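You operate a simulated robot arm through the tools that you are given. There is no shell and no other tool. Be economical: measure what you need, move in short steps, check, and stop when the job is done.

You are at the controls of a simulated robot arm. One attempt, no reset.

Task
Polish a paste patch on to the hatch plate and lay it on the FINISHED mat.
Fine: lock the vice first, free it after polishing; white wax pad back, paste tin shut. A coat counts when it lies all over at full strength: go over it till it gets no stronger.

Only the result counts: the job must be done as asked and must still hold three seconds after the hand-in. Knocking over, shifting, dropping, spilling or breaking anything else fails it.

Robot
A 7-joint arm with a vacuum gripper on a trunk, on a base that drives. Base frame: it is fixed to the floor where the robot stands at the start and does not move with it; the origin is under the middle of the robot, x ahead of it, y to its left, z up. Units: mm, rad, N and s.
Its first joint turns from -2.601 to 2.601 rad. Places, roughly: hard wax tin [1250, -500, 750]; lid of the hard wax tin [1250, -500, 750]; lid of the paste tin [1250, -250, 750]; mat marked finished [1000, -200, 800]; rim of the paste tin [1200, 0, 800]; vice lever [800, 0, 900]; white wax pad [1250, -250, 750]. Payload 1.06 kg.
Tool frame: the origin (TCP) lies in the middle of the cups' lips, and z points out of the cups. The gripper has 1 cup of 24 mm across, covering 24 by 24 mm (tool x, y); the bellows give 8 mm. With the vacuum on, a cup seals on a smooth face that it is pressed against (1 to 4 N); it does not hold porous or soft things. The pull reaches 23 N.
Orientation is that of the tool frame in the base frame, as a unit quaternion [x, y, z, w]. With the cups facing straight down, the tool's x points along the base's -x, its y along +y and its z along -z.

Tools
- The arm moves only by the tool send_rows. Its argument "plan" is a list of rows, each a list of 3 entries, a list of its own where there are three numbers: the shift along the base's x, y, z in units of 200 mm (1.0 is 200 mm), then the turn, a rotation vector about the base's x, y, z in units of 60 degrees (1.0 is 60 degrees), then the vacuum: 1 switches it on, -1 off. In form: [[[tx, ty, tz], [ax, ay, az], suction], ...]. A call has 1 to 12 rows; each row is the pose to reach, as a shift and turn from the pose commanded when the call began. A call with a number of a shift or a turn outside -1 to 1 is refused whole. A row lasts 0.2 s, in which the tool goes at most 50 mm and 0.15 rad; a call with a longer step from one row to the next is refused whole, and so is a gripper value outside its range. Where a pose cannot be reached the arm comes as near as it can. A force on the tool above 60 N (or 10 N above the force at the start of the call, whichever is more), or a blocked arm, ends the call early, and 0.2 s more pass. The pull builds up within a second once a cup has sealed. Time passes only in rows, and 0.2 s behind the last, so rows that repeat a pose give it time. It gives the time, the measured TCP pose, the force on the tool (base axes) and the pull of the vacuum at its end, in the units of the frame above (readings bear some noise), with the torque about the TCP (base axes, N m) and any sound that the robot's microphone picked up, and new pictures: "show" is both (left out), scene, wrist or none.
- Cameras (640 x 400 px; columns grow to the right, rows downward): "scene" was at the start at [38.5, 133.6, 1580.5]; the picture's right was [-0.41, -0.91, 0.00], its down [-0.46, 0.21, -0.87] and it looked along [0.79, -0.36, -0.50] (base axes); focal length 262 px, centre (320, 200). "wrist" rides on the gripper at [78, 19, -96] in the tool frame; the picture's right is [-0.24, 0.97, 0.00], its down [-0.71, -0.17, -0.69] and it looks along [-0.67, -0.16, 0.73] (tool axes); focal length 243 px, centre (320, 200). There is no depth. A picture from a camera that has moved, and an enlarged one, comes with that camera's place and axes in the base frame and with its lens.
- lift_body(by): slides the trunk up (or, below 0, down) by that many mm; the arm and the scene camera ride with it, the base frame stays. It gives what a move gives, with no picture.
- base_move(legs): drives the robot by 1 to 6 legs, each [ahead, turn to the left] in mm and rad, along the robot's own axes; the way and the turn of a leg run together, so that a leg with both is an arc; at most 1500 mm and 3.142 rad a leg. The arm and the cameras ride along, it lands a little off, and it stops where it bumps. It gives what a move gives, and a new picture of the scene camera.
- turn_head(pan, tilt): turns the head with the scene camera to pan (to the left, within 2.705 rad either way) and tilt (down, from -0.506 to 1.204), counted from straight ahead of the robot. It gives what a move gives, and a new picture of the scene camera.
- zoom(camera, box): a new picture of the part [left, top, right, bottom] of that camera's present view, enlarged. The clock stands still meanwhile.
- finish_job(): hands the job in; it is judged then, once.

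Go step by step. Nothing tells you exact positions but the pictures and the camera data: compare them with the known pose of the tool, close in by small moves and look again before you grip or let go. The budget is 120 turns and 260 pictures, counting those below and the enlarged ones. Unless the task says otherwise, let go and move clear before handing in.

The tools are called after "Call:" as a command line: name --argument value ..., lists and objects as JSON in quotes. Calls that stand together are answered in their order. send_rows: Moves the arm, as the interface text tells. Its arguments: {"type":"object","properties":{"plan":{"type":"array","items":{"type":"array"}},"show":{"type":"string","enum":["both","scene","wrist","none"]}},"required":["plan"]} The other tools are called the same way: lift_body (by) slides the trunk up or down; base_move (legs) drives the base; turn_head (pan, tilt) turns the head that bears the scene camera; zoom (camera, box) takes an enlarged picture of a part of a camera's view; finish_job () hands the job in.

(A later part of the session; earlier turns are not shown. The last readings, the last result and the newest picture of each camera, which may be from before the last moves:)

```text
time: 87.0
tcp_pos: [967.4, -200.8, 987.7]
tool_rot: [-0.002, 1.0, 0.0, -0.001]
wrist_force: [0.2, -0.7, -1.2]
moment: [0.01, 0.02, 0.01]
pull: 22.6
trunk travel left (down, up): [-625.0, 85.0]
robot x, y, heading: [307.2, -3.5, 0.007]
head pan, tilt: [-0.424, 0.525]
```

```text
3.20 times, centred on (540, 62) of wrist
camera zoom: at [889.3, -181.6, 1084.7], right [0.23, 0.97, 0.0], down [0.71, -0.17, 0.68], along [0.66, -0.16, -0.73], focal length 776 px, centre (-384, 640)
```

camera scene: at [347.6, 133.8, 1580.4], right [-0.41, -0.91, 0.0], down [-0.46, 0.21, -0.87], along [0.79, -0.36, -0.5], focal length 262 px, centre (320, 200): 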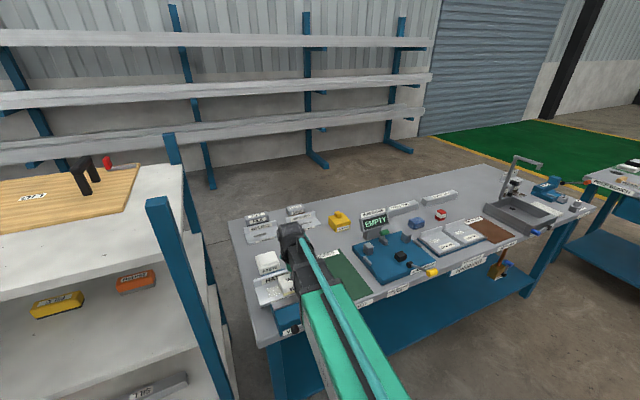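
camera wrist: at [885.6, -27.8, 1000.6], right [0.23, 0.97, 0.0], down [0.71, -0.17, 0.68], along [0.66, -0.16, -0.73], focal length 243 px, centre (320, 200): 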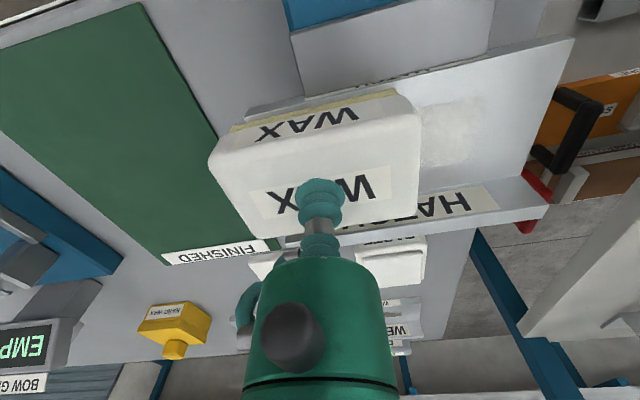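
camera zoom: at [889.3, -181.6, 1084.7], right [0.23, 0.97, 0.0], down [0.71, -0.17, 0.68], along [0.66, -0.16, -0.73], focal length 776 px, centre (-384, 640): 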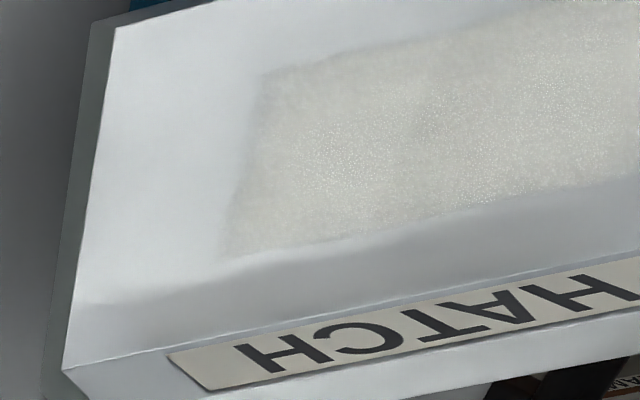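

Near-identical now. One last round that shifts the pad fore and aft for the edges, then compare again.

Call:
send_rows --plan '[[[0, 0.2, 0], [0, 0, 0], 1], [[0, 0.4, 0], [0, 0, 0], 1], [[0, 0.6, 0], [0, 0, 0], 1], [[0, 0.8, 0], [0, 0, 0], 1], [[0, 1, 0], [0, 0, 0], 1], [[0, 1, -0.2], [0, 0, 0], 1], [[0, 1, -0.4], [0, 0, 0], 1], [[0, 1, -0.42], [0, 0, 0], 1], [[0, 1, -0.425], [0, 0, 0], 1], [[0, 1, -0.425], [0, 0, 0], 1]]' --show "none"

Call:
send_rows --plan '[[[-0.04, 0.1, 0], [0, 0, 0], 1], [[-0.04, 0.2, 0], [0, 0, 0], 1], [[0.015, 0.2, 0], [0, 0, 0], 1], [[0.015, 0.1, 0], [0, 0, 0], 1], [[-0.04, 0.1, 0], [0, 0, 0], 1], [[-0.04, 0, 0], [0, 0, 0], 1], [[0.015, 0, 0], [0, 0, 0], 1], [[0.015, -0.1, 0], [0, 0, 0], 1], [[-0.04, -0.1, 0], [0, 0, 0], 1], [[-0.04, -0.2, 0], [0, 0, 0], 1], [[0.015, -0.2, 0], [0, 0, 0], 1], [[0.015, -0.1, 0], [0, 0, 0], 1]]' --show "none"

Call:
send_rows --plan '[[[-0.01, 0.1, 0], [0, 0, 0], 1], [[-0.01, 0.2, 0], [0, 0, 0], 1], [[-0.01, 0.3, 0], [0, 0, 0], 1], [[-0.01, 0.35, 0], [0, 0, 0], 1], [[-0.01, 0.25, 0], [0, 0, 0], 1], [[-0.01, 0.35, 0], [0, 0, 0], 1], [[-0.01, 0.25, 0], [0, 0, 0], 1], [[-0.01, 0.15, 0], [0, 0, 0], 1], [[-0.01, 0.05, 0], [0, 0, 0], 1], [[-0.01, -0.05, 0], [0, 0, 0], 1], [[-0.01, -0.1, 0], [0, 0, 0], 1], [[-0.01, 0, 0], [0, 0, 0], 1]]' --show "none"

Call:
send_rows --plan '[[[0, 0, 0.1], [0, 0, 0], 1], [[0, 0, 0.3], [0, 0, 0], 1], [[0, -0.2, 0.4], [0, 0, 0], 1], [[0, -0.4, 0.43], [0, 0, 0], 1], [[0, -0.6, 0.43], [0, 0, 0], 1], [[0, -0.8, 0.43], [0, 0, 0], 1], [[0, -1, 0.43], [0, 0, 0], 1], [[0, -1, 0.43], [0, 0, 0], 1]]' --show "none"

Call:
zoom --camera "scene" --box '[250, 265, 306, 300]'

Call:
zoom --camera "wrist" --box '[440, 0, 640, 125]'

```text
time: 89.2
tcp_pos: [967.5, -1.6, 903.7]
tool_rot: [-0.001, 1.0, -0.001, 0.001]
wrist_force: [3.2, -0.2, 21.2]
moment: [-0.04, 0.07, 0.01]
pull: 22.7
trunk travel left (down, up): [-625.0, 85.0]
robot x, y, heading: [310.4, -0.4, 0.006]
head pan, tilt: [-0.424, 0.525]
```

```text
time: 91.8
tcp_pos: [970.1, -21.5, 903.1]
tool_rot: [-0.002, 1.0, -0.001, -0.001]
wrist_force: [0.5, -2.2, 11.9]
moment: [-0.04, 0.01, 0.04]
pull: 23.3
trunk travel left (down, up): [-625.0, 85.0]
robot x, y, heading: [307.7, -1.3, 0.012]
head pan, tilt: [-0.424, 0.525]
```

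```text
time: 94.4
tcp_pos: [969.4, -22.2, 903.6]
tool_rot: [0.0, 1.0, 0.0, -0.001]
wrist_force: [0.0, -1.8, 10.7]
moment: [0.01, 0.01, 0.04]
pull: 22.9
trunk travel left (down, up): [-625.0, 85.0]
robot x, y, heading: [311.8, 1.8, 0.014]
head pan, tilt: [-0.424, 0.525]
```

```text
time: 96.2
tcp_pos: [969.7, -219.6, 988.0]
tool_rot: [-0.002, 1.0, -0.001, -0.001]
wrist_force: [-0.3, 0.8, -1.1]
moment: [-0.02, 0.02, 0.01]
pull: 22.8
trunk travel left (down, up): [-625.0, 85.0]
robot x, y, heading: [312.4, -2.4, 0.009]
head pan, tilt: [-0.424, 0.525]
```

```text
11.43 times, centred on (278, 282) of scene
camera zoom: at [346.7, 133.9, 1580.5], right [-0.4, -0.92, 0.0], down [-0.46, 0.2, -0.87], along [0.79, -0.35, -0.5], focal length 2996 px, centre (800, -743)
```

zoom: 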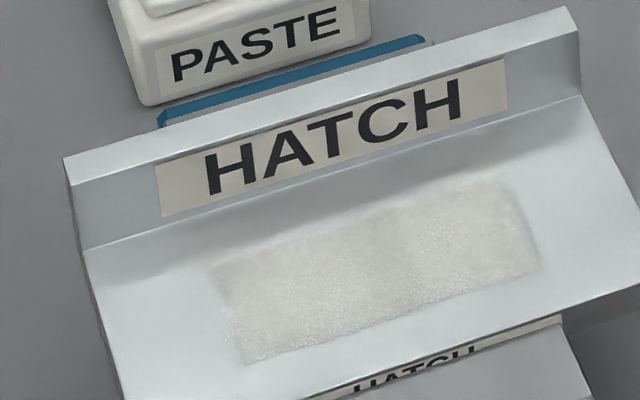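

```text
3.20 times, centred on (540, 62) of wrist
camera zoom: at [891.9, -201.2, 1084.9], right [0.23, 0.97, 0.0], down [0.71, -0.17, 0.68], along [0.66, -0.16, -0.73], focal length 776 px, centre (-384, 640)
```

zoom: 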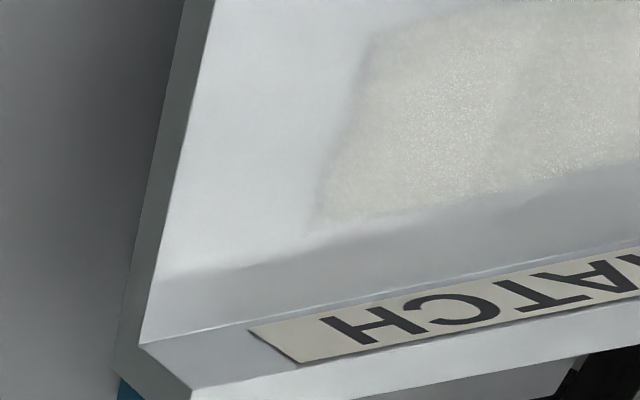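

The coat no longer changes – saturated. Now return the pad to its spot (grip TCP was (1187,−312,831)).

Call:
send_rows --plan '[[[0.2, 0, 0], [0, 0, 0], 1], [[0.4, -0.05, 0], [0, 0, 0], 1], [[0.6, -0.1, 0], [0, 0, 0], 1], [[0.8, -0.2, 0], [0, 0, 0], 1], [[1, -0.3, 0], [0, 0, 0], 1], [[1, -0.46, -0.1], [0, 0, 0], 1], [[1, -0.46, -0.3], [0, 0, 0], 1], [[1, -0.46, -0.5], [0, 0, 0], 1], [[1, -0.46, -0.5], [0, 0, 0], 1]]' --show "none"

Call:
send_rows --plan '[[[0.087, -0.003, -0.1], [0, 0, 0], 1], [[0.087, -0.003, -0.2], [0, 0, 0], 1], [[0.087, -0.003, -0.23], [0, 0, 0], 1], [[0.087, -0.003, -0.23], [0, 0, 0], 1]]' --show "wrist"

Call:
zoom --camera "wrist" --box '[200, 80, 440, 240]'

```text
time: 98.2
tcp_pos: [1169.5, -310.7, 888.9]
tool_rot: [-0.001, 1.0, -0.001, -0.001]
wrist_force: [-0.2, 0.0, -1.5]
moment: [-0.03, 0.01, -0.02]
pull: 22.8
trunk travel left (down, up): [-625.0, 85.0]
robot x, y, heading: [310.1, -0.9, 0.008]
head pan, tilt: [-0.424, 0.525]
```

```text
time: 99.2
tcp_pos: [1186.1, -314.4, 843.3]
tool_rot: [-0.002, 1.0, -0.001, 0.0]
wrist_force: [-0.4, -0.6, -1.1]
moment: [-0.01, -0.03, 0.01]
pull: 22.9
trunk travel left (down, up): [-625.0, 85.0]
robot x, y, heading: [307.7, 1.9, 0.015]
head pan, tilt: [-0.424, 0.525]
camera wrist: at [1110.0, -294.5, 939.9], right [0.23, 0.97, 0.0], down [0.71, -0.17, 0.68], along [0.66, -0.16, -0.73], focal length 243 px, centre (320, 200)
```

wrist: 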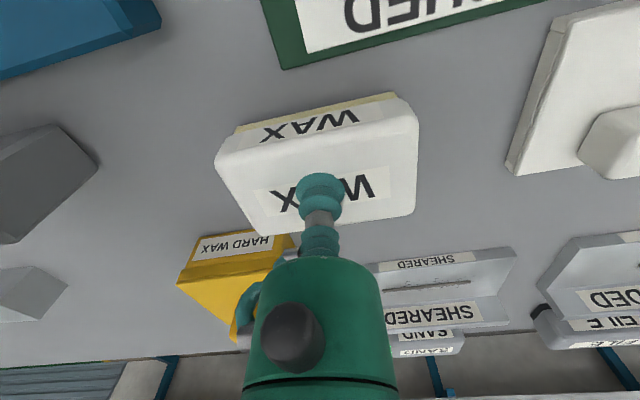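

```text
2.50 times, centred on (320, 160) of wrist
camera zoom: at [1110.0, -294.5, 939.9], right [0.23, 0.97, 0.0], down [0.71, -0.17, 0.68], along [0.66, -0.16, -0.73], focal length 606 px, centre (320, 300)
```

zoom: 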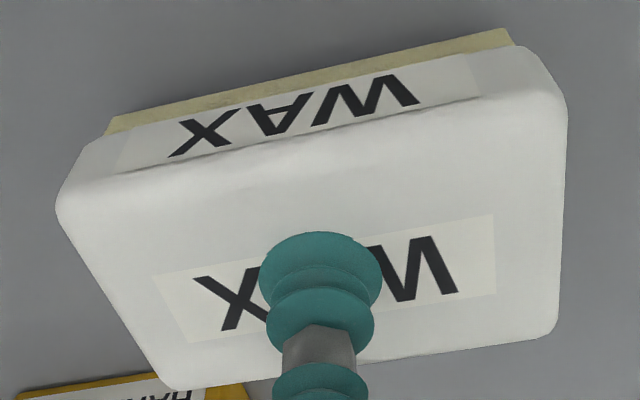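

No slip. Lower, release and lift.

Call:
send_rows --plan '[[[0, 0, -0.03], [0, 0, 0], 1], [[0, 0, -0.05], [0, 0, 0], 1], [[0, 0, -0.06], [0, 0, 0], 1], [[0, 0, -0.06], [0, 0, 0], 1]]' --show "none"

Call:
send_rows --plan '[[[0, 0, 0], [0, 0, 0], -1], [[0, 0, 0], [0, 0, 0], -1], [[0, 0, 0.01], [0, 0, 0], -1], [[0, 0, 0.05], [0, 0, 0], -1], [[0, 0, 0.2], [0, 0, 0], -1], [[0, 0, 0.4], [0, 0, 0], -1], [[0, 0.2, 0.4], [0, 0, 0], -1], [[0, 0.4, 0.4], [0, 0, 0], -1], [[0, 0.4, 0.4], [0, 0, 0], -1]]' --show "both"

Call:
zoom --camera "wrist" --box '[260, 40, 560, 240]'

```text
time: 100.2
tcp_pos: [1186.0, -313.5, 832.9]
tool_rot: [0.0, 1.0, -0.002, 0.0]
wrist_force: [6.5, -2.9, 21.4]
moment: [0.02, 0.06, 0.0]
pull: 23.3
trunk travel left (down, up): [-625.0, 85.0]
robot x, y, heading: [309.1, -1.2, 0.012]
head pan, tilt: [-0.424, 0.525]
```

```text
time: 102.2
tcp_pos: [1186.3, -234.8, 909.9]
tool_rot: [-0.001, 1.0, -0.001, -0.001]
wrist_force: [-0.4, 0.1, 0.7]
moment: [0.01, -0.02, 0.03]
pull: 0.1
trunk travel left (down, up): [-625.0, 85.0]
robot x, y, heading: [307.5, -0.8, 0.014]
head pan, tilt: [-0.424, 0.525]
camera scene: at [346.8, 134.0, 1580.5], right [-0.4, -0.92, 0.0], down [-0.46, 0.2, -0.87], along [0.79, -0.35, -0.5], focal length 262 px, centre (320, 200)
camera wrist: at [1109.5, -214.9, 1007.5], right [0.23, 0.97, 0.0], down [0.71, -0.17, 0.68], along [0.66, -0.16, -0.73], focal length 243 px, centre (320, 200)
```

scene: 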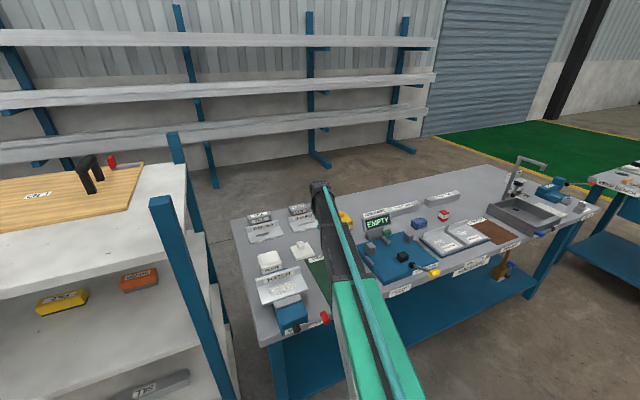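
wrist: 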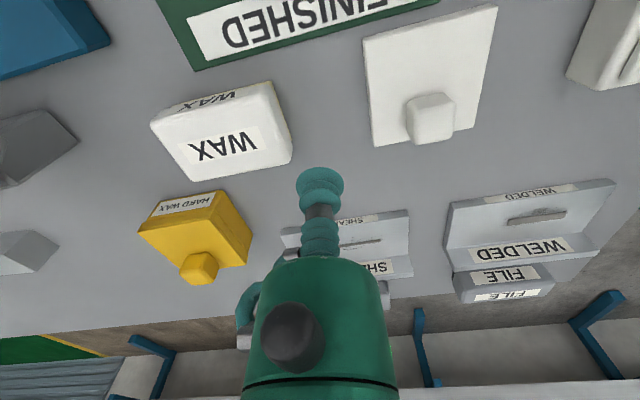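

```text
2.00 times, centred on (410, 140) of wrist
camera zoom: at [1109.5, -214.9, 1007.5], right [0.23, 0.97, 0.0], down [0.71, -0.17, 0.68], along [0.66, -0.16, -0.73], focal length 485 px, centre (140, 320)
```

zoom: 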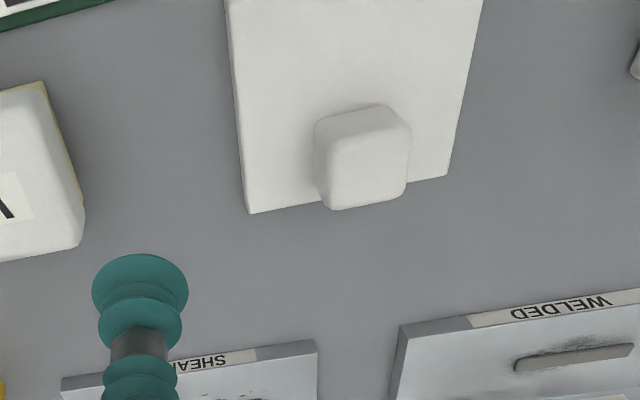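

Pad is back. The lid's knob top is ≈(1209,−151,838) with lid centre ≈(1193,−151); I hover closely above the knob.

Call:
send_rows --plan '[[[0.05, 0.2, 0], [0, 0, 0], -1], [[0.1135, 0.4, 0], [0, 0, 0], -1], [[0.1135, 0.419, -0.15], [0, 0, 0], -1], [[0.1135, 0.419, -0.27], [0, 0, 0], -1], [[0.1135, 0.419, -0.27], [0, 0, 0], -1]]' --show "both"

Call:
zoom --camera "wrist" --box '[240, 80, 420, 200]'

Call:
zoom --camera "scene" --box '[262, 220, 342, 270]'

```text
time: 103.4
tcp_pos: [1210.0, -147.4, 855.5]
tool_rot: [0.0, 1.0, -0.001, -0.001]
wrist_force: [0.1, -0.5, 0.7]
moment: [0.01, -0.01, -0.04]
pull: 0.0
trunk travel left (down, up): [-625.0, 85.0]
robot x, y, heading: [306.6, -1.4, 0.014]
head pan, tilt: [-0.424, 0.525]
camera scene: at [346.8, 134.1, 1580.5], right [-0.4, -0.92, 0.0], down [-0.46, 0.2, -0.87], along [0.79, -0.35, -0.5], focal length 262 px, centre (320, 200)
camera wrist: at [1132.1, -129.1, 952.9], right [0.23, 0.97, 0.0], down [0.71, -0.17, 0.68], along [0.66, -0.16, -0.73], focal length 243 px, centre (320, 200)
```

scene: 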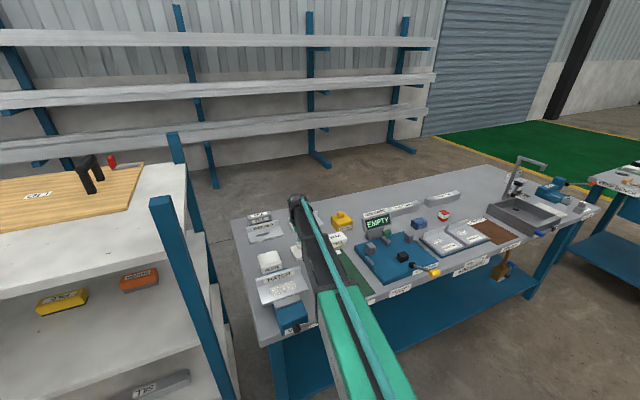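
wrist: 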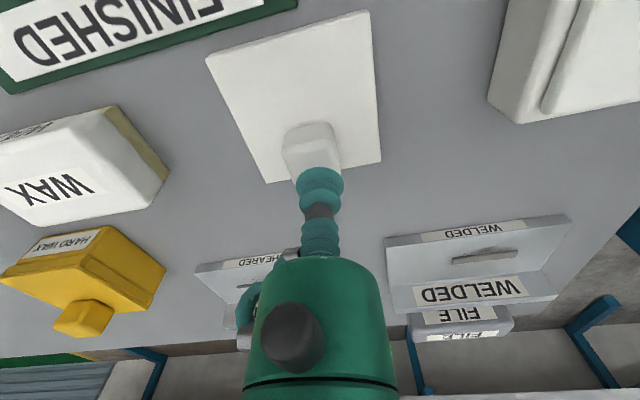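

```text
3.33 times, centred on (330, 140) of wrist
camera zoom: at [1132.1, -129.1, 952.9], right [0.23, 0.97, 0.0], down [0.71, -0.17, 0.68], along [0.66, -0.16, -0.73], focal length 809 px, centre (287, 400)
```

zoom: 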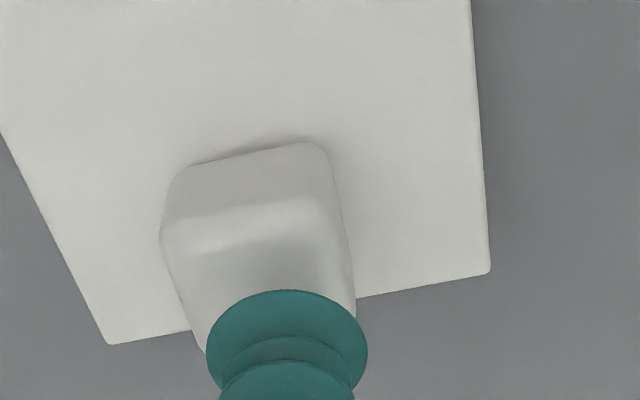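

```text
8.00 times, centred on (302, 245) of scene
camera zoom: at [346.8, 134.1, 1580.5], right [-0.4, -0.92, 0.0], down [-0.46, 0.2, -0.87], along [0.79, -0.35, -0.5], focal length 2097 px, centre (464, -160)
```

zoom: 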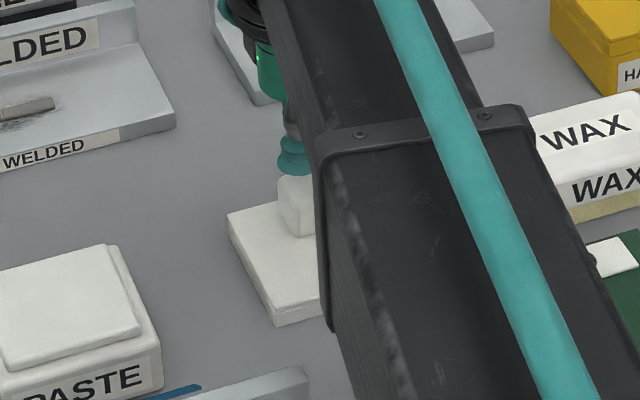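

Knob top lies about (−1.5, −3) mm from the cup axis and ~20 mm below. I correct, lower with vacuum on.

Call:
send_rows --plan '[[[-0.007, -0.016, -0.04], [0, 0, 0], 1], [[-0.007, -0.016, -0.08], [0, 0, 0], 1], [[-0.007, -0.016, -0.1], [0, 0, 0], 1], [[-0.007, -0.016, -0.11], [0, 0, 0], 1], [[-0.007, -0.016, -0.11], [0, 0, 0], 1], [[-0.007, -0.016, -0.11], [0, 0, 0], 1]]' --show "wrist"

```text
time: 104.8
tcp_pos: [1206.8, -152.7, 836.3]
tool_rot: [-0.002, 1.0, -0.001, 0.0]
wrist_force: [6.5, 2.0, 15.9]
moment: [0.02, 0.02, -0.02]
pull: 23.3
trunk travel left (down, up): [-625.0, 85.0]
robot x, y, heading: [305.8, 1.2, 0.011]
head pan, tilt: [-0.424, 0.525]
camera wrist: at [1129.9, -133.6, 933.0], right [0.23, 0.97, 0.0], down [0.71, -0.17, 0.68], along [0.67, -0.16, -0.73], focal length 243 px, centre (320, 200)
```

wrist: 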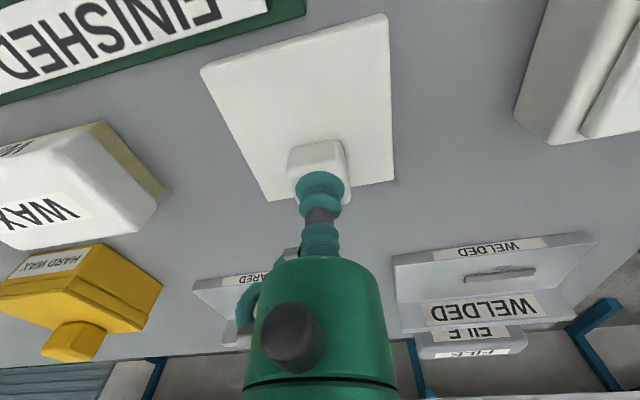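

Sealed; the lid's centre lies 15 mm nearer than the cup. I lift and carry it above the tin (centre ≈(1168,−1.5)).

Call:
send_rows --plan '[[[0, 0, 0.1], [0, 0, 0], 1], [[0, 0, 0.25], [0, 0, 0], 1], [[0, 0, 0.45], [0, 0, 0], 1], [[-0.03, 0.2, 0.45], [0, 0, 0], 1], [[-0.06, 0.4, 0.45], [0, 0, 0], 1], [[-0.12, 0.6, 0.45], [0, 0, 0], 1], [[-0.12, 0.755, 0.45], [0, 0, 0], 1], [[-0.12, 0.755, 0.4], [0, 0, 0], 1], [[-0.12, 0.755, 0.35], [0, 0, 0], 1], [[-0.12, 0.755, 0.35], [0, 0, 0], 1]]' --show "both"

Call:
zoom --camera "wrist" --box '[160, 0, 460, 220]'

Call:
zoom --camera "scene" --box '[234, 220, 314, 280]'

```text
time: 107.0
tcp_pos: [1185.4, -1.5, 903.9]
tool_rot: [-0.001, 1.0, -0.001, -0.001]
wrist_force: [-0.9, 0.6, -0.5]
moment: [0.01, -0.01, 0.01]
pull: 23.1
trunk travel left (down, up): [-625.0, 85.0]
robot x, y, heading: [308.1, -1.7, 0.012]
head pan, tilt: [-0.424, 0.525]
camera scene: at [346.8, 134.1, 1580.5], right [-0.4, -0.92, 0.0], down [-0.46, 0.2, -0.87], along [0.79, -0.35, -0.5], focal length 262 px, centre (320, 200)
camera wrist: at [1107.5, 16.9, 1001.7], right [0.23, 0.97, 0.0], down [0.71, -0.17, 0.68], along [0.66, -0.16, -0.73], focal length 243 px, centre (320, 200)
```

scene: 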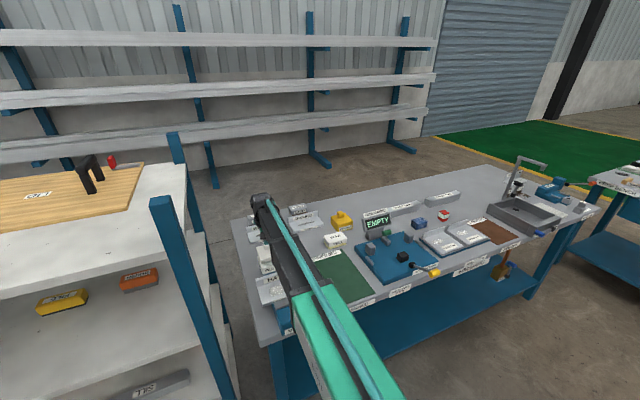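
wrist: 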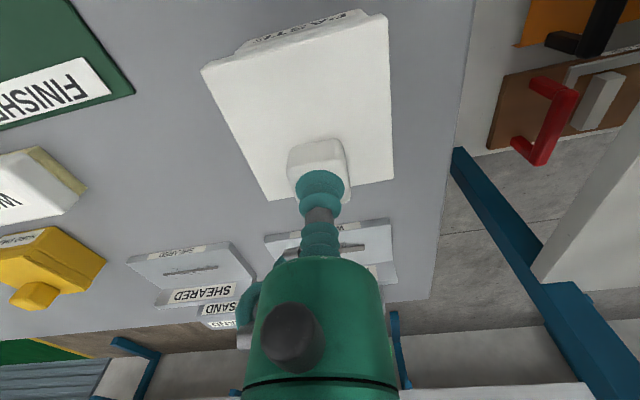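

```text
1.82 times, centred on (310, 110) of wrist
camera zoom: at [1107.5, 16.9, 1001.7], right [0.23, 0.97, 0.0], down [0.71, -0.17, 0.68], along [0.66, -0.16, -0.73], focal length 441 px, centre (338, 364)
```

zoom: 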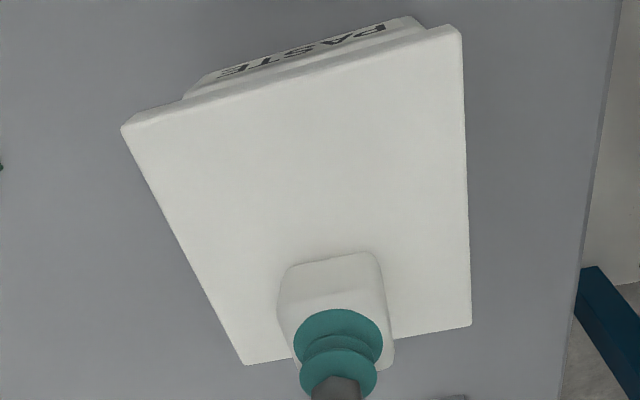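

```text
6.67 times, centred on (274, 250) of scene
camera zoom: at [346.8, 134.1, 1580.5], right [-0.4, -0.92, 0.0], down [-0.46, 0.2, -0.87], along [0.79, -0.35, -0.5], focal length 1748 px, centre (627, -133)
```

zoom: 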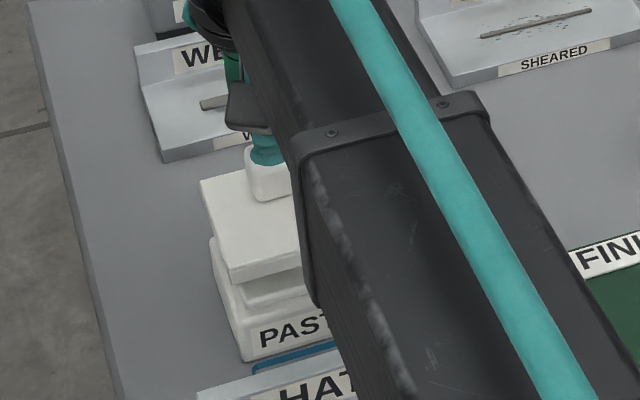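

Alignment looks close; an enlarged check of the left edges.

Call:
zoom --camera "scene" --box '[256, 242, 288, 278]'

```text
11.11 times, centred on (272, 260) of scene
camera zoom: at [346.8, 134.1, 1580.5], right [-0.4, -0.92, 0.0], down [-0.46, 0.2, -0.87], along [0.79, -0.35, -0.5], focal length 2913 px, centre (853, -467)
```

zoom: 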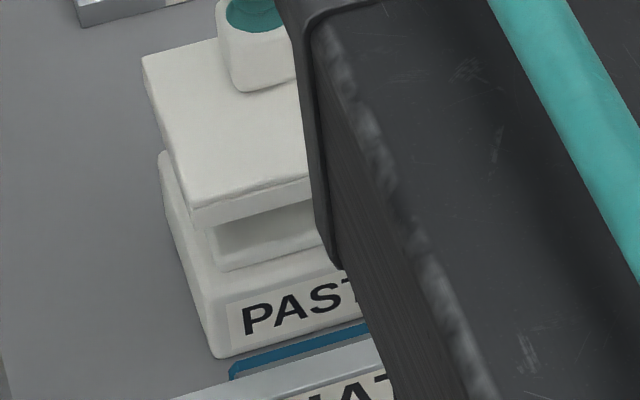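

Lid and tin agree within ~1 mm. I lower slowly until contact.

Call:
send_rows --plan '[[[0.004, -0.005, -0.05], [0, 0, 0], 1], [[0.004, -0.005, -0.1], [0, 0, 0], 1], [[0.004, -0.005, -0.12], [0, 0, 0], 1], [[0.004, -0.005, -0.12], [0, 0, 0], 1]]' --show "none"

Call:
zoom --camera "scene" --box '[256, 242, 288, 278]'

```text
time: 108.0
tcp_pos: [1185.6, -1.5, 881.2]
tool_rot: [-0.001, 1.0, -0.001, 0.0]
wrist_force: [-0.4, 0.6, -1.6]
moment: [0.0, 0.02, -0.03]
pull: 22.7
trunk travel left (down, up): [-625.0, 85.0]
robot x, y, heading: [312.7, 0.1, 0.011]
head pan, tilt: [-0.424, 0.525]
```

```text
11.11 times, centred on (272, 260) of scene
camera zoom: at [346.8, 134.0, 1580.5], right [-0.4, -0.92, 0.0], down [-0.46, 0.2, -0.87], along [0.79, -0.35, -0.5], focal length 2913 px, centre (853, -467)
```

zoom: 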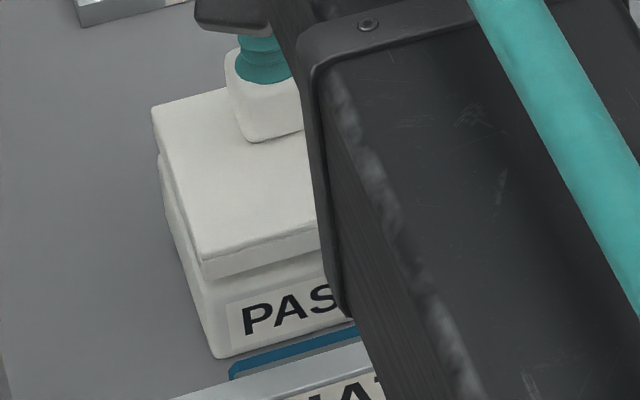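

Call:
send_rows --plan '[[[0, 0, -0.015], [0, 0, 0], 1], [[0, 0, -0.03], [0, 0, 0], 1], [[0, 0, -0.03], [0, 0, 0], 1]]' --show "none"

Call:
send_rows --plan '[[[0, 0, -0.015], [0, 0, 0], 1], [[0, 0, -0.025], [0, 0, 0], 1], [[0, 0, -0.025], [0, 0, 0], 1]]' --show "none"

Call:
zoom --camera "scene" --box '[256, 242, 288, 278]'

```text
time: 108.8
tcp_pos: [1182.8, -2.6, 876.9]
tool_rot: [-0.001, 1.0, -0.001, 0.0]
wrist_force: [-5.1, -0.5, 17.5]
moment: [-0.01, -0.24, -0.03]
pull: 22.6
trunk travel left (down, up): [-625.0, 85.0]
robot x, y, heading: [309.9, 2.4, 0.013]
head pan, tilt: [-0.424, 0.525]
```

```text
time: 109.6
tcp_pos: [1183.4, -3.0, 872.8]
tool_rot: [-0.001, 1.0, -0.002, 0.0]
wrist_force: [-6.4, 0.0, 19.9]
moment: [0.0, -0.28, -0.01]
pull: 23.2
trunk travel left (down, up): [-625.0, 85.0]
robot x, y, heading: [309.1, 1.0, 0.015]
head pan, tilt: [-0.424, 0.525]
```

```text
11.11 times, centred on (272, 260) of scene
camera zoom: at [343.8, 134.1, 1580.6], right [-0.4, -0.92, 0.0], down [-0.46, 0.2, -0.87], along [0.79, -0.35, -0.5], focal length 2913 px, centre (853, -467)
```

zoom: 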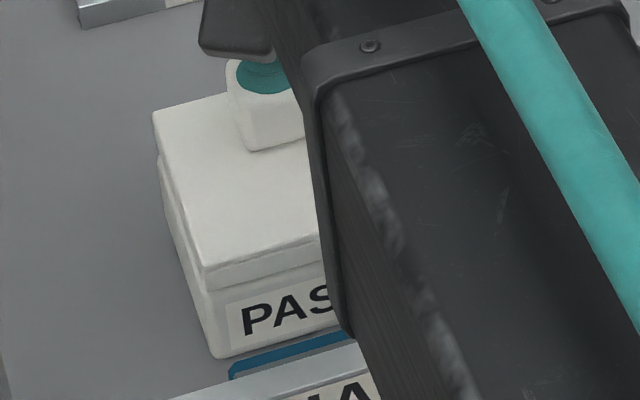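

Call:
send_rows --plan '[[[0, 0, -0.01], [0, 0, 0], 1], [[0, 0, -0.02], [0, 0, 0], 1], [[0, 0, -0.02], [0, 0, 0], 1]]' --show "none"

Call:
zoom --camera "scene" --box '[256, 242, 288, 278]'

Call:
zoom --camera "wrist" --box '[160, 0, 460, 220]'

```text
time: 110.4
tcp_pos: [1186.0, -2.9, 866.7]
tool_rot: [-0.001, 1.0, 0.0, 0.0]
wrist_force: [2.5, -0.3, 2.5]
moment: [0.01, 0.11, 0.04]
pull: 22.7
trunk travel left (down, up): [-625.0, 85.0]
robot x, y, heading: [310.5, 0.7, 0.011]
head pan, tilt: [-0.424, 0.525]
```

```text
11.11 times, centred on (272, 260) of scene
camera zoom: at [346.8, 134.0, 1580.4], right [-0.4, -0.92, 0.0], down [-0.46, 0.2, -0.87], along [0.79, -0.35, -0.5], focal length 2913 px, centre (853, -467)
```

zoom: 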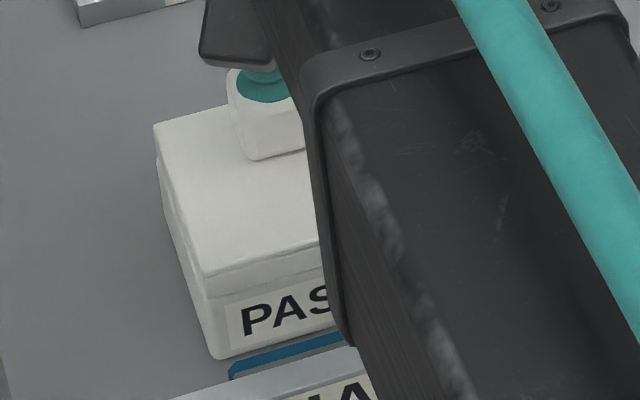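

```text
1.82 times, centred on (310, 110) of wrist
camera zoom: at [1108.4, 16.2, 962.5], right [0.23, 0.97, 0.0], down [0.71, -0.17, 0.68], along [0.66, -0.16, -0.73], focal length 441 px, centre (338, 364)
```

zoom: 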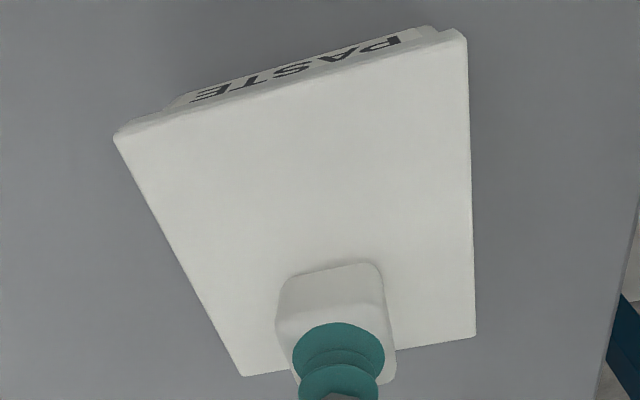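

The lid slipped down over the paste and sits at the rim level. I press slightly more to confirm it's fully seated.

Call:
send_rows --plan '[[[0, 0, -0.01], [0, 0, 0], 1], [[0, 0, -0.015], [0, 0, 0], 1], [[0, 0, -0.015], [0, 0, 0], 1]]' --show "none"

```text
time: 111.2
tcp_pos: [1185.0, -2.1, 864.4]
tool_rot: [-0.001, 1.0, -0.001, 0.001]
wrist_force: [12.6, -1.4, 22.2]
moment: [0.04, 0.32, 0.0]
pull: 23.3
trunk travel left (down, up): [-625.0, 85.0]
robot x, y, heading: [310.8, 1.3, 0.01]
head pan, tilt: [-0.424, 0.525]
```

Lid is firmly seated. I release, lift well clear, and check the tin and pad.

Call:
send_rows --plan '[[[0, 0, 0.01], [0, 0, 0], -1], [[0, 0, 0.015], [0, 0, 0], -1], [[0, 0, 0.02], [0, 0, 0], -1], [[0, 0, 0.06], [0, 0, 0], -1], [[0, 0, 0.25], [0, 0, 0], -1], [[0, 0, 0.45], [0, 0, 0], -1], [[0, 0, 0.65], [0, 0, 0], -1], [[0, -0.2, 0.8], [0, 0, 0], -1], [[0, -0.4, 0.9], [0, 0, 0], -1], [[0, -0.6, 0.95], [0, 0, 0], -1], [[0, -0.8, 0.95], [0, 0, 0], -1], [[0, -1, 0.95], [0, 0, 0], -1]]' --show "none"

Call:
zoom --camera "scene" --box '[234, 220, 330, 330]'

Call:
zoom --camera "wrist" --box '[0, 0, 640, 400]'

```text
time: 113.8
tcp_pos: [1184.8, -204.0, 1050.4]
tool_rot: [0.0, 1.0, -0.001, 0.0]
wrist_force: [0.3, 0.0, 0.1]
moment: [0.02, -0.01, 0.01]
pull: 0.0
trunk travel left (down, up): [-625.0, 85.0]
robot x, y, heading: [311.4, 0.4, 0.012]
head pan, tilt: [-0.424, 0.525]
```

```text
3.64 times, centred on (282, 275) of scene
camera zoom: at [346.8, 133.6, 1580.6], right [-0.4, -0.92, 0.0], down [-0.46, 0.2, -0.87], along [0.79, -0.35, -0.5], focal length 953 px, centre (458, -73)
```

zoom: 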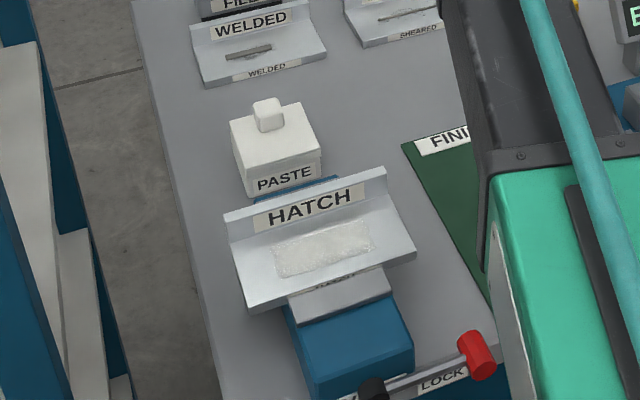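

```text
1.00 times, centred on (320, 200) of wrist (not enlarged: the box is as wide or as high as the picture)
camera zoom: at [1107.7, -185.6, 1147.4], right [0.23, 0.97, 0.0], down [0.71, -0.17, 0.68], along [0.66, -0.16, -0.73], focal length 243 px, centre (320, 200)
```

zoom: 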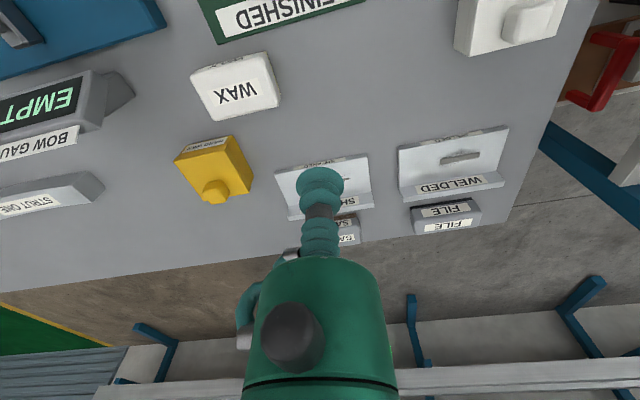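

The tin is shut, pad back. Next the lever: I back the robot off and will reorient the tool to point forward (+x) to grip the lever handle's front end.

Call:
base_move --legs '[[-330, -0.012]]'

Call:
send_rows --plan '[[[-0.2, 0.0, 0.0], [0, -0.14, 0], -1], [[-0.4, 0, 0], [0, -0.28, 0], -1], [[-0.6, 0, 0], [0, -0.42, 0], -1], [[-0.8, 0, 0], [0, -0.56, 0], -1], [[-0.9, 0, 0], [0, -0.7, 0], -1], [[-0.9, 0, 0], [0, -0.75, 0], -1], [[-0.9, 0, 0], [0, -0.75, 0], -1]]' --show "both"

```text
time: 116.0
tcp_pos: [850.5, -212.0, 1051.1]
tool_rot: [0.002, 1.0, -0.001, -0.001]
wrist_force: [-0.1, -0.7, -0.2]
moment: [0.05, 0.02, -0.01]
pull: 0.1
trunk travel left (down, up): [-625.0, 85.0]
robot x, y, heading: [-21.5, -1.7, 0.007]
head pan, tilt: [-0.424, 0.525]
camera scene: at [15.0, 131.3, 1580.5], right [-0.41, -0.91, 0.0], down [-0.46, 0.2, -0.87], along [0.79, -0.35, -0.5], focal length 262 px, centre (320, 200)
```

scene: 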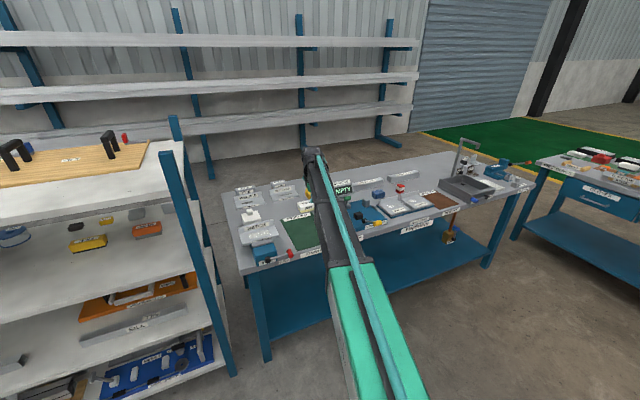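

```text
time: 117.6
tcp_pos: [673.5, -211.8, 1050.0]
tool_rot: [0.002, 0.924, 0.001, 0.382]
wrist_force: [-0.4, 0.5, 0.8]
moment: [0.01, -0.03, -0.01]
pull: 0.1
trunk travel left (down, up): [-625.0, 85.0]
robot x, y, heading: [-19.2, 0.1, 0.007]
head pan, tilt: [-0.424, 0.525]
camera scene: at [15.6, 131.2, 1580.5], right [-0.41, -0.91, 0.0], down [-0.46, 0.2, -0.87], along [0.79, -0.35, -0.5], focal length 262 px, centre (320, 200)
camera wrist: at [549.9, -191.7, 1063.2], right [0.17, 0.97, 0.17], down [0.02, -0.17, 0.98], along [0.99, -0.16, -0.05], focal length 243 px, centre (320, 200)
```

scene: 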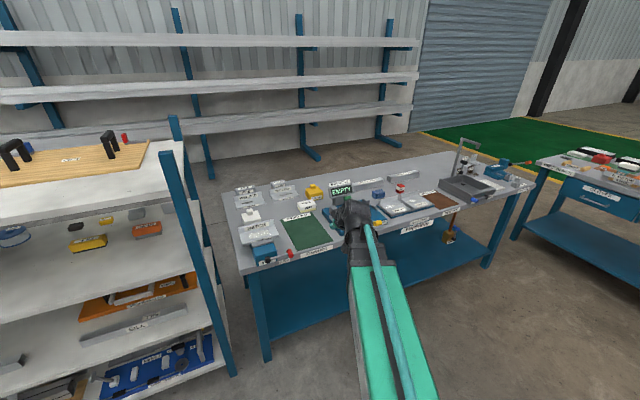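
wrist: 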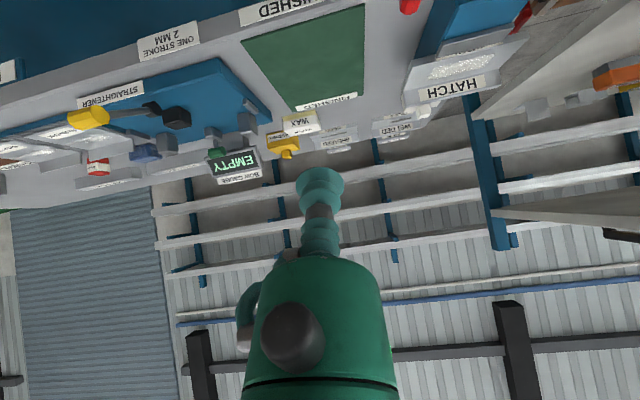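

The tilt works. I finish pitching to horizontal while moving in front of the lever handle, and zoom on the lever.

Call:
zoom --camera "scene" --box '[240, 230, 312, 280]'

Call:
send_rows --plan '[[[0.02, 0.1, 0.0], [0, -0.14, 0], -1], [[0.04, 0.2, -0.1], [0, -0.28, 0], -1], [[0.06, 0.3, -0.2], [0, -0.42, 0], -1], [[0.08, 0.4, -0.35], [0, -0.56, 0], -1], [[0.1, 0.5, -0.5], [0, -0.7, 0], -1], [[0.1, 0.57, -0.65], [0, -0.75, 0], -1], [[0.1, 0.57, -0.8], [0, -0.75, 0], -1], [[0.1, 0.57, -0.8], [0, -0.75, 0], -1]]' --show "both"

```text
8.00 times, centred on (276, 255) of scene
camera zoom: at [15.6, 131.2, 1580.5], right [-0.41, -0.91, 0.0], down [-0.46, 0.2, -0.87], along [0.79, -0.35, -0.5], focal length 2097 px, centre (672, -240)
```

zoom: 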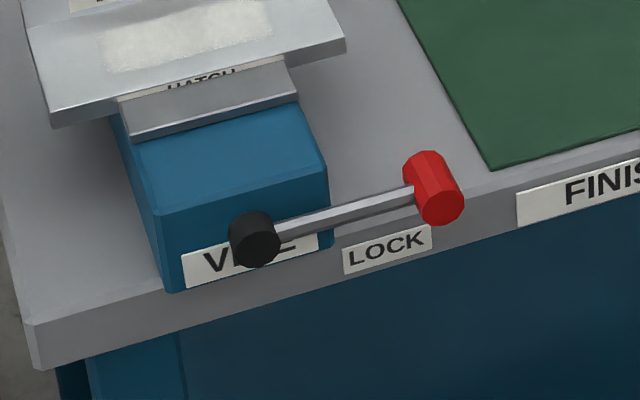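

```text
time: 119.4
tcp_pos: [690.1, -96.9, 891.0]
tool_rot: [0.003, 0.708, 0.001, 0.706]
wrist_force: [0.3, -0.4, 0.8]
moment: [0.01, 0.0, -0.02]
pull: 0.1
trunk travel left (down, up): [-625.0, 85.0]
robot x, y, heading: [-19.5, -2.4, 0.005]
head pan, tilt: [-0.424, 0.525]
camera scene: at [15.6, 131.3, 1580.5], right [-0.41, -0.91, 0.0], down [-0.46, 0.2, -0.87], along [0.79, -0.35, -0.5], focal length 262 px, centre (320, 200)
camera wrist: at [594.5, -78.0, 813.4], right [0.0, 0.97, 0.24], down [-0.68, -0.17, 0.71], along [0.73, -0.17, 0.66], focal length 243 px, centre (320, 200)
```

scene: 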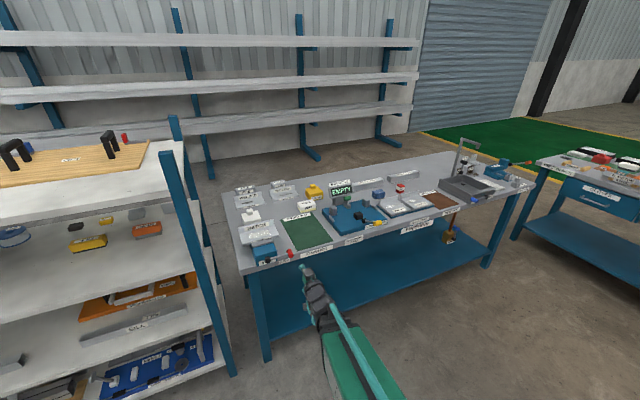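
wrist: 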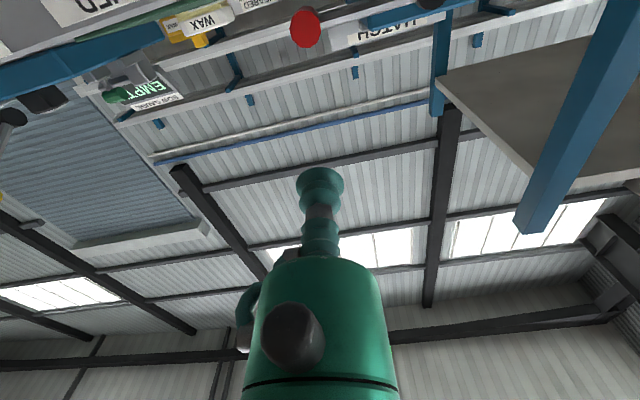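

Handle's front face ≈(813.5,−97,839), lever horizontal. I approach to 20 mm in front of it.

Call:
send_rows --plan '[[[0.1, 0, -0.1], [0, 0, 0], -1], [[0.2, 0, -0.2], [0, 0, 0], -1], [[0.35, 0, -0.26], [0, 0, 0], -1], [[0.51, 0, -0.26], [0, 0, 0], -1], [[0.51, 0, -0.26], [0, 0, 0], -1]]' --show "wrist"

Call:
zoom --camera "wrist" --box '[230, 110, 410, 230]'

Call:
zoom --camera "scene" --box '[240, 230, 328, 290]'

```text
time: 120.6
tcp_pos: [794.3, -95.8, 838.5]
tool_rot: [0.002, 0.708, 0.001, 0.706]
wrist_force: [-0.8, -0.6, -0.8]
moment: [0.01, 0.01, 0.06]
pull: 0.1
trunk travel left (down, up): [-625.0, 85.0]
robot x, y, heading: [-26.9, -3.6, 0.0]
head pan, tilt: [-0.424, 0.525]
camera wrist: at [699.2, -77.0, 762.1], right [0.0, 0.97, 0.24], down [-0.68, -0.17, 0.71], along [0.73, -0.16, 0.66], focal length 243 px, centre (320, 200)
```

wrist: 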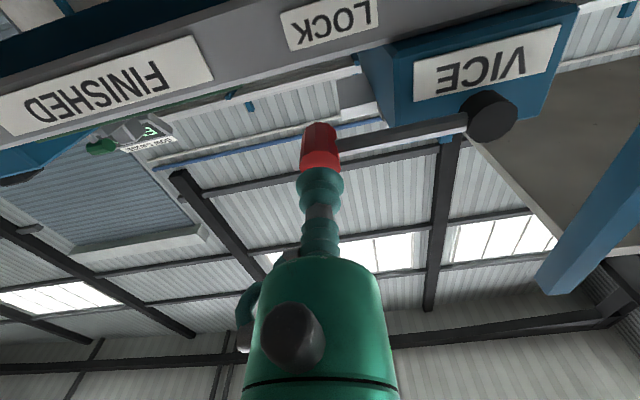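

```text
3.33 times, centred on (320, 170) of wrist
camera zoom: at [699.2, -77.0, 762.1], right [0.0, 0.97, 0.24], down [-0.68, -0.17, 0.71], along [0.73, -0.16, 0.66], focal length 809 px, centre (320, 300)
```

zoom: 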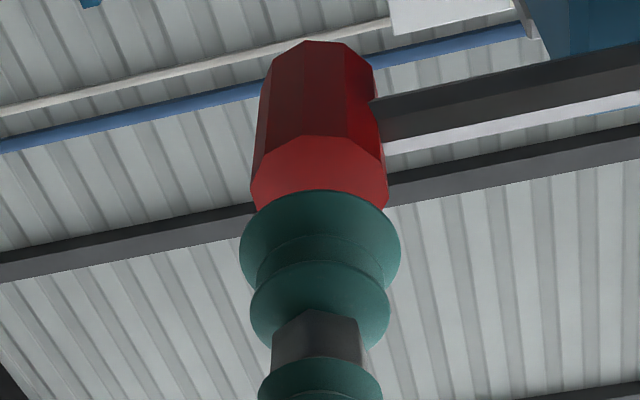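

```text
6.67 times, centred on (284, 260) of scene
camera zoom: at [15.6, 131.3, 1580.5], right [-0.41, -0.91, 0.0], down [-0.46, 0.2, -0.87], along [0.79, -0.35, -0.5], focal length 1748 px, centre (560, -200)
```

zoom: 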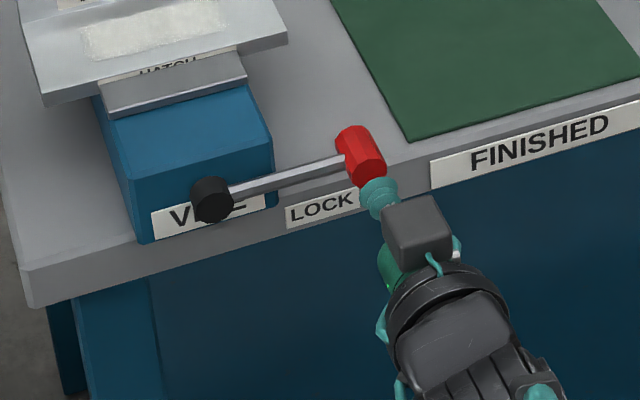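

The handle is only as wide as the cup, so instead I'll put the cup's side under the handle and swing it up along its arc.

Call:
send_rows --plan '[[[-0.02, -0.01, -0.1], [0, 0, 0], -1], [[-0.02, -0.01, -0.2], [0, 0, 0], -1], [[0.1, -0.01, -0.2], [0, 0, 0], -1], [[0.2, -0.01, -0.2], [0, 0, 0], -1], [[0.2, -0.01, -0.15], [0, 0, 0], -1], [[0.2, -0.01, -0.15], [0, 0, 0], -1]]' --show "wrist"

Call:
zoom --camera "scene" --box '[240, 230, 328, 290]'

```text
time: 122.0
tcp_pos: [833.2, -99.0, 809.5]
tool_rot: [0.001, 0.708, 0.0, 0.707]
wrist_force: [-0.3, 0.1, -0.3]
moment: [0.01, -0.03, -0.02]
pull: 0.0
trunk travel left (down, up): [-625.0, 85.0]
robot x, y, heading: [-23.4, -4.4, 0.002]
head pan, tilt: [-0.424, 0.525]
camera wrist: at [737.7, -79.8, 732.5], right [0.0, 0.97, 0.24], down [-0.68, -0.17, 0.71], along [0.73, -0.17, 0.66], focal length 243 px, centre (320, 200)
```

wrist: 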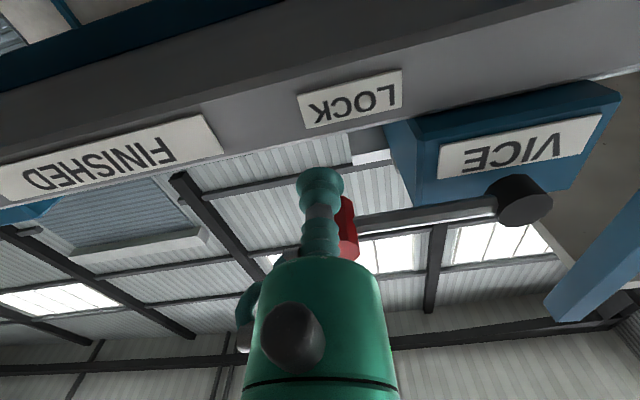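

```text
6.67 times, centred on (284, 260) of scene
camera zoom: at [15.5, 131.3, 1580.5], right [-0.41, -0.91, 0.0], down [-0.46, 0.2, -0.87], along [0.79, -0.35, -0.5], focal length 1748 px, centre (560, -200)
```

zoom: 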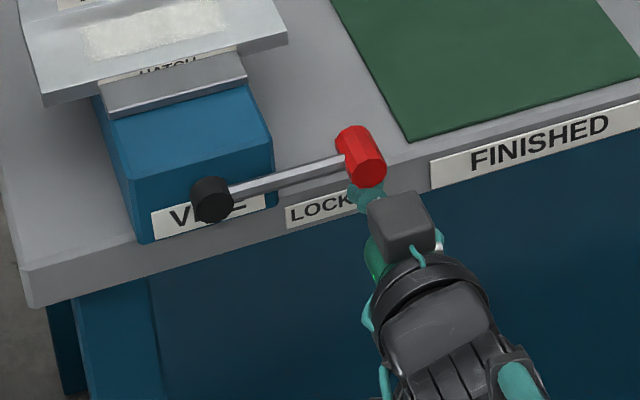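

Tool is under the handle. I lift it along the arc toward upright.

Call:
send_rows --plan '[[[0, 0.025, 0.02], [0, 0, 0], -1], [[0, 0.015, 0.07], [0, 0, 0], -1], [[0, 0.01, 0.13], [0, 0, 0], -1], [[0, 0.01, 0.2], [0, 0, 0], -1], [[0, 0.015, 0.265], [0, 0, 0], -1], [[0, 0.035, 0.325], [0, 0, 0], -1], [[0, 0.06, 0.385], [0, 0, 0], -1], [[0, 0.1, 0.44], [0, 0, 0], -1], [[0, 0.1, 0.44], [0, 0, 0], -1]]' --show "wrist"

Call:
zoom --camera "scene" --box '[240, 230, 328, 290]'

```text
time: 124.0
tcp_pos: [834.2, -79.9, 895.4]
tool_rot: [0.003, 0.708, 0.0, 0.706]
wrist_force: [-0.1, -0.4, -1.6]
moment: [-0.03, -0.02, 0.01]
pull: 0.1
trunk travel left (down, up): [-625.0, 85.0]
robot x, y, heading: [-22.9, 0.3, 0.002]
head pan, tilt: [-0.424, 0.525]
camera wrist: at [739.1, -61.2, 818.2], right [0.0, 0.97, 0.24], down [-0.68, -0.17, 0.71], along [0.73, -0.17, 0.66], focal length 243 px, centre (320, 200)
```

wrist: 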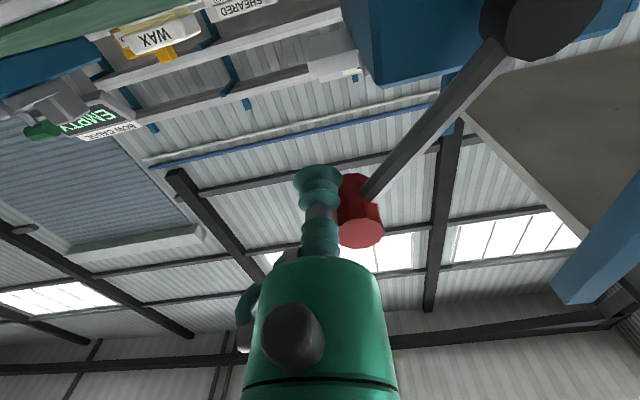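

```text
6.67 times, centred on (284, 260) of scene
camera zoom: at [15.7, 131.2, 1580.6], right [-0.41, -0.91, 0.0], down [-0.46, 0.2, -0.87], along [0.79, -0.35, -0.5], focal length 1748 px, centre (560, -200)
```

zoom: 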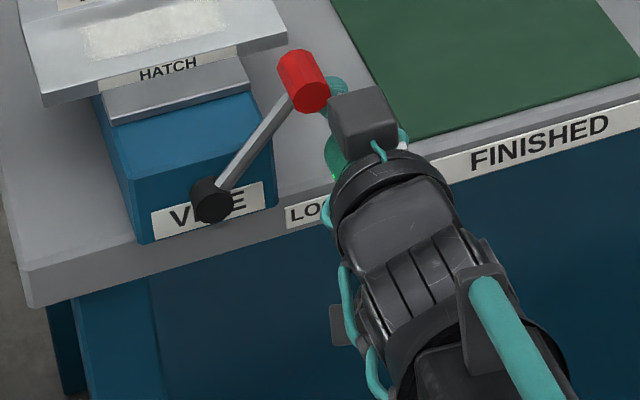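

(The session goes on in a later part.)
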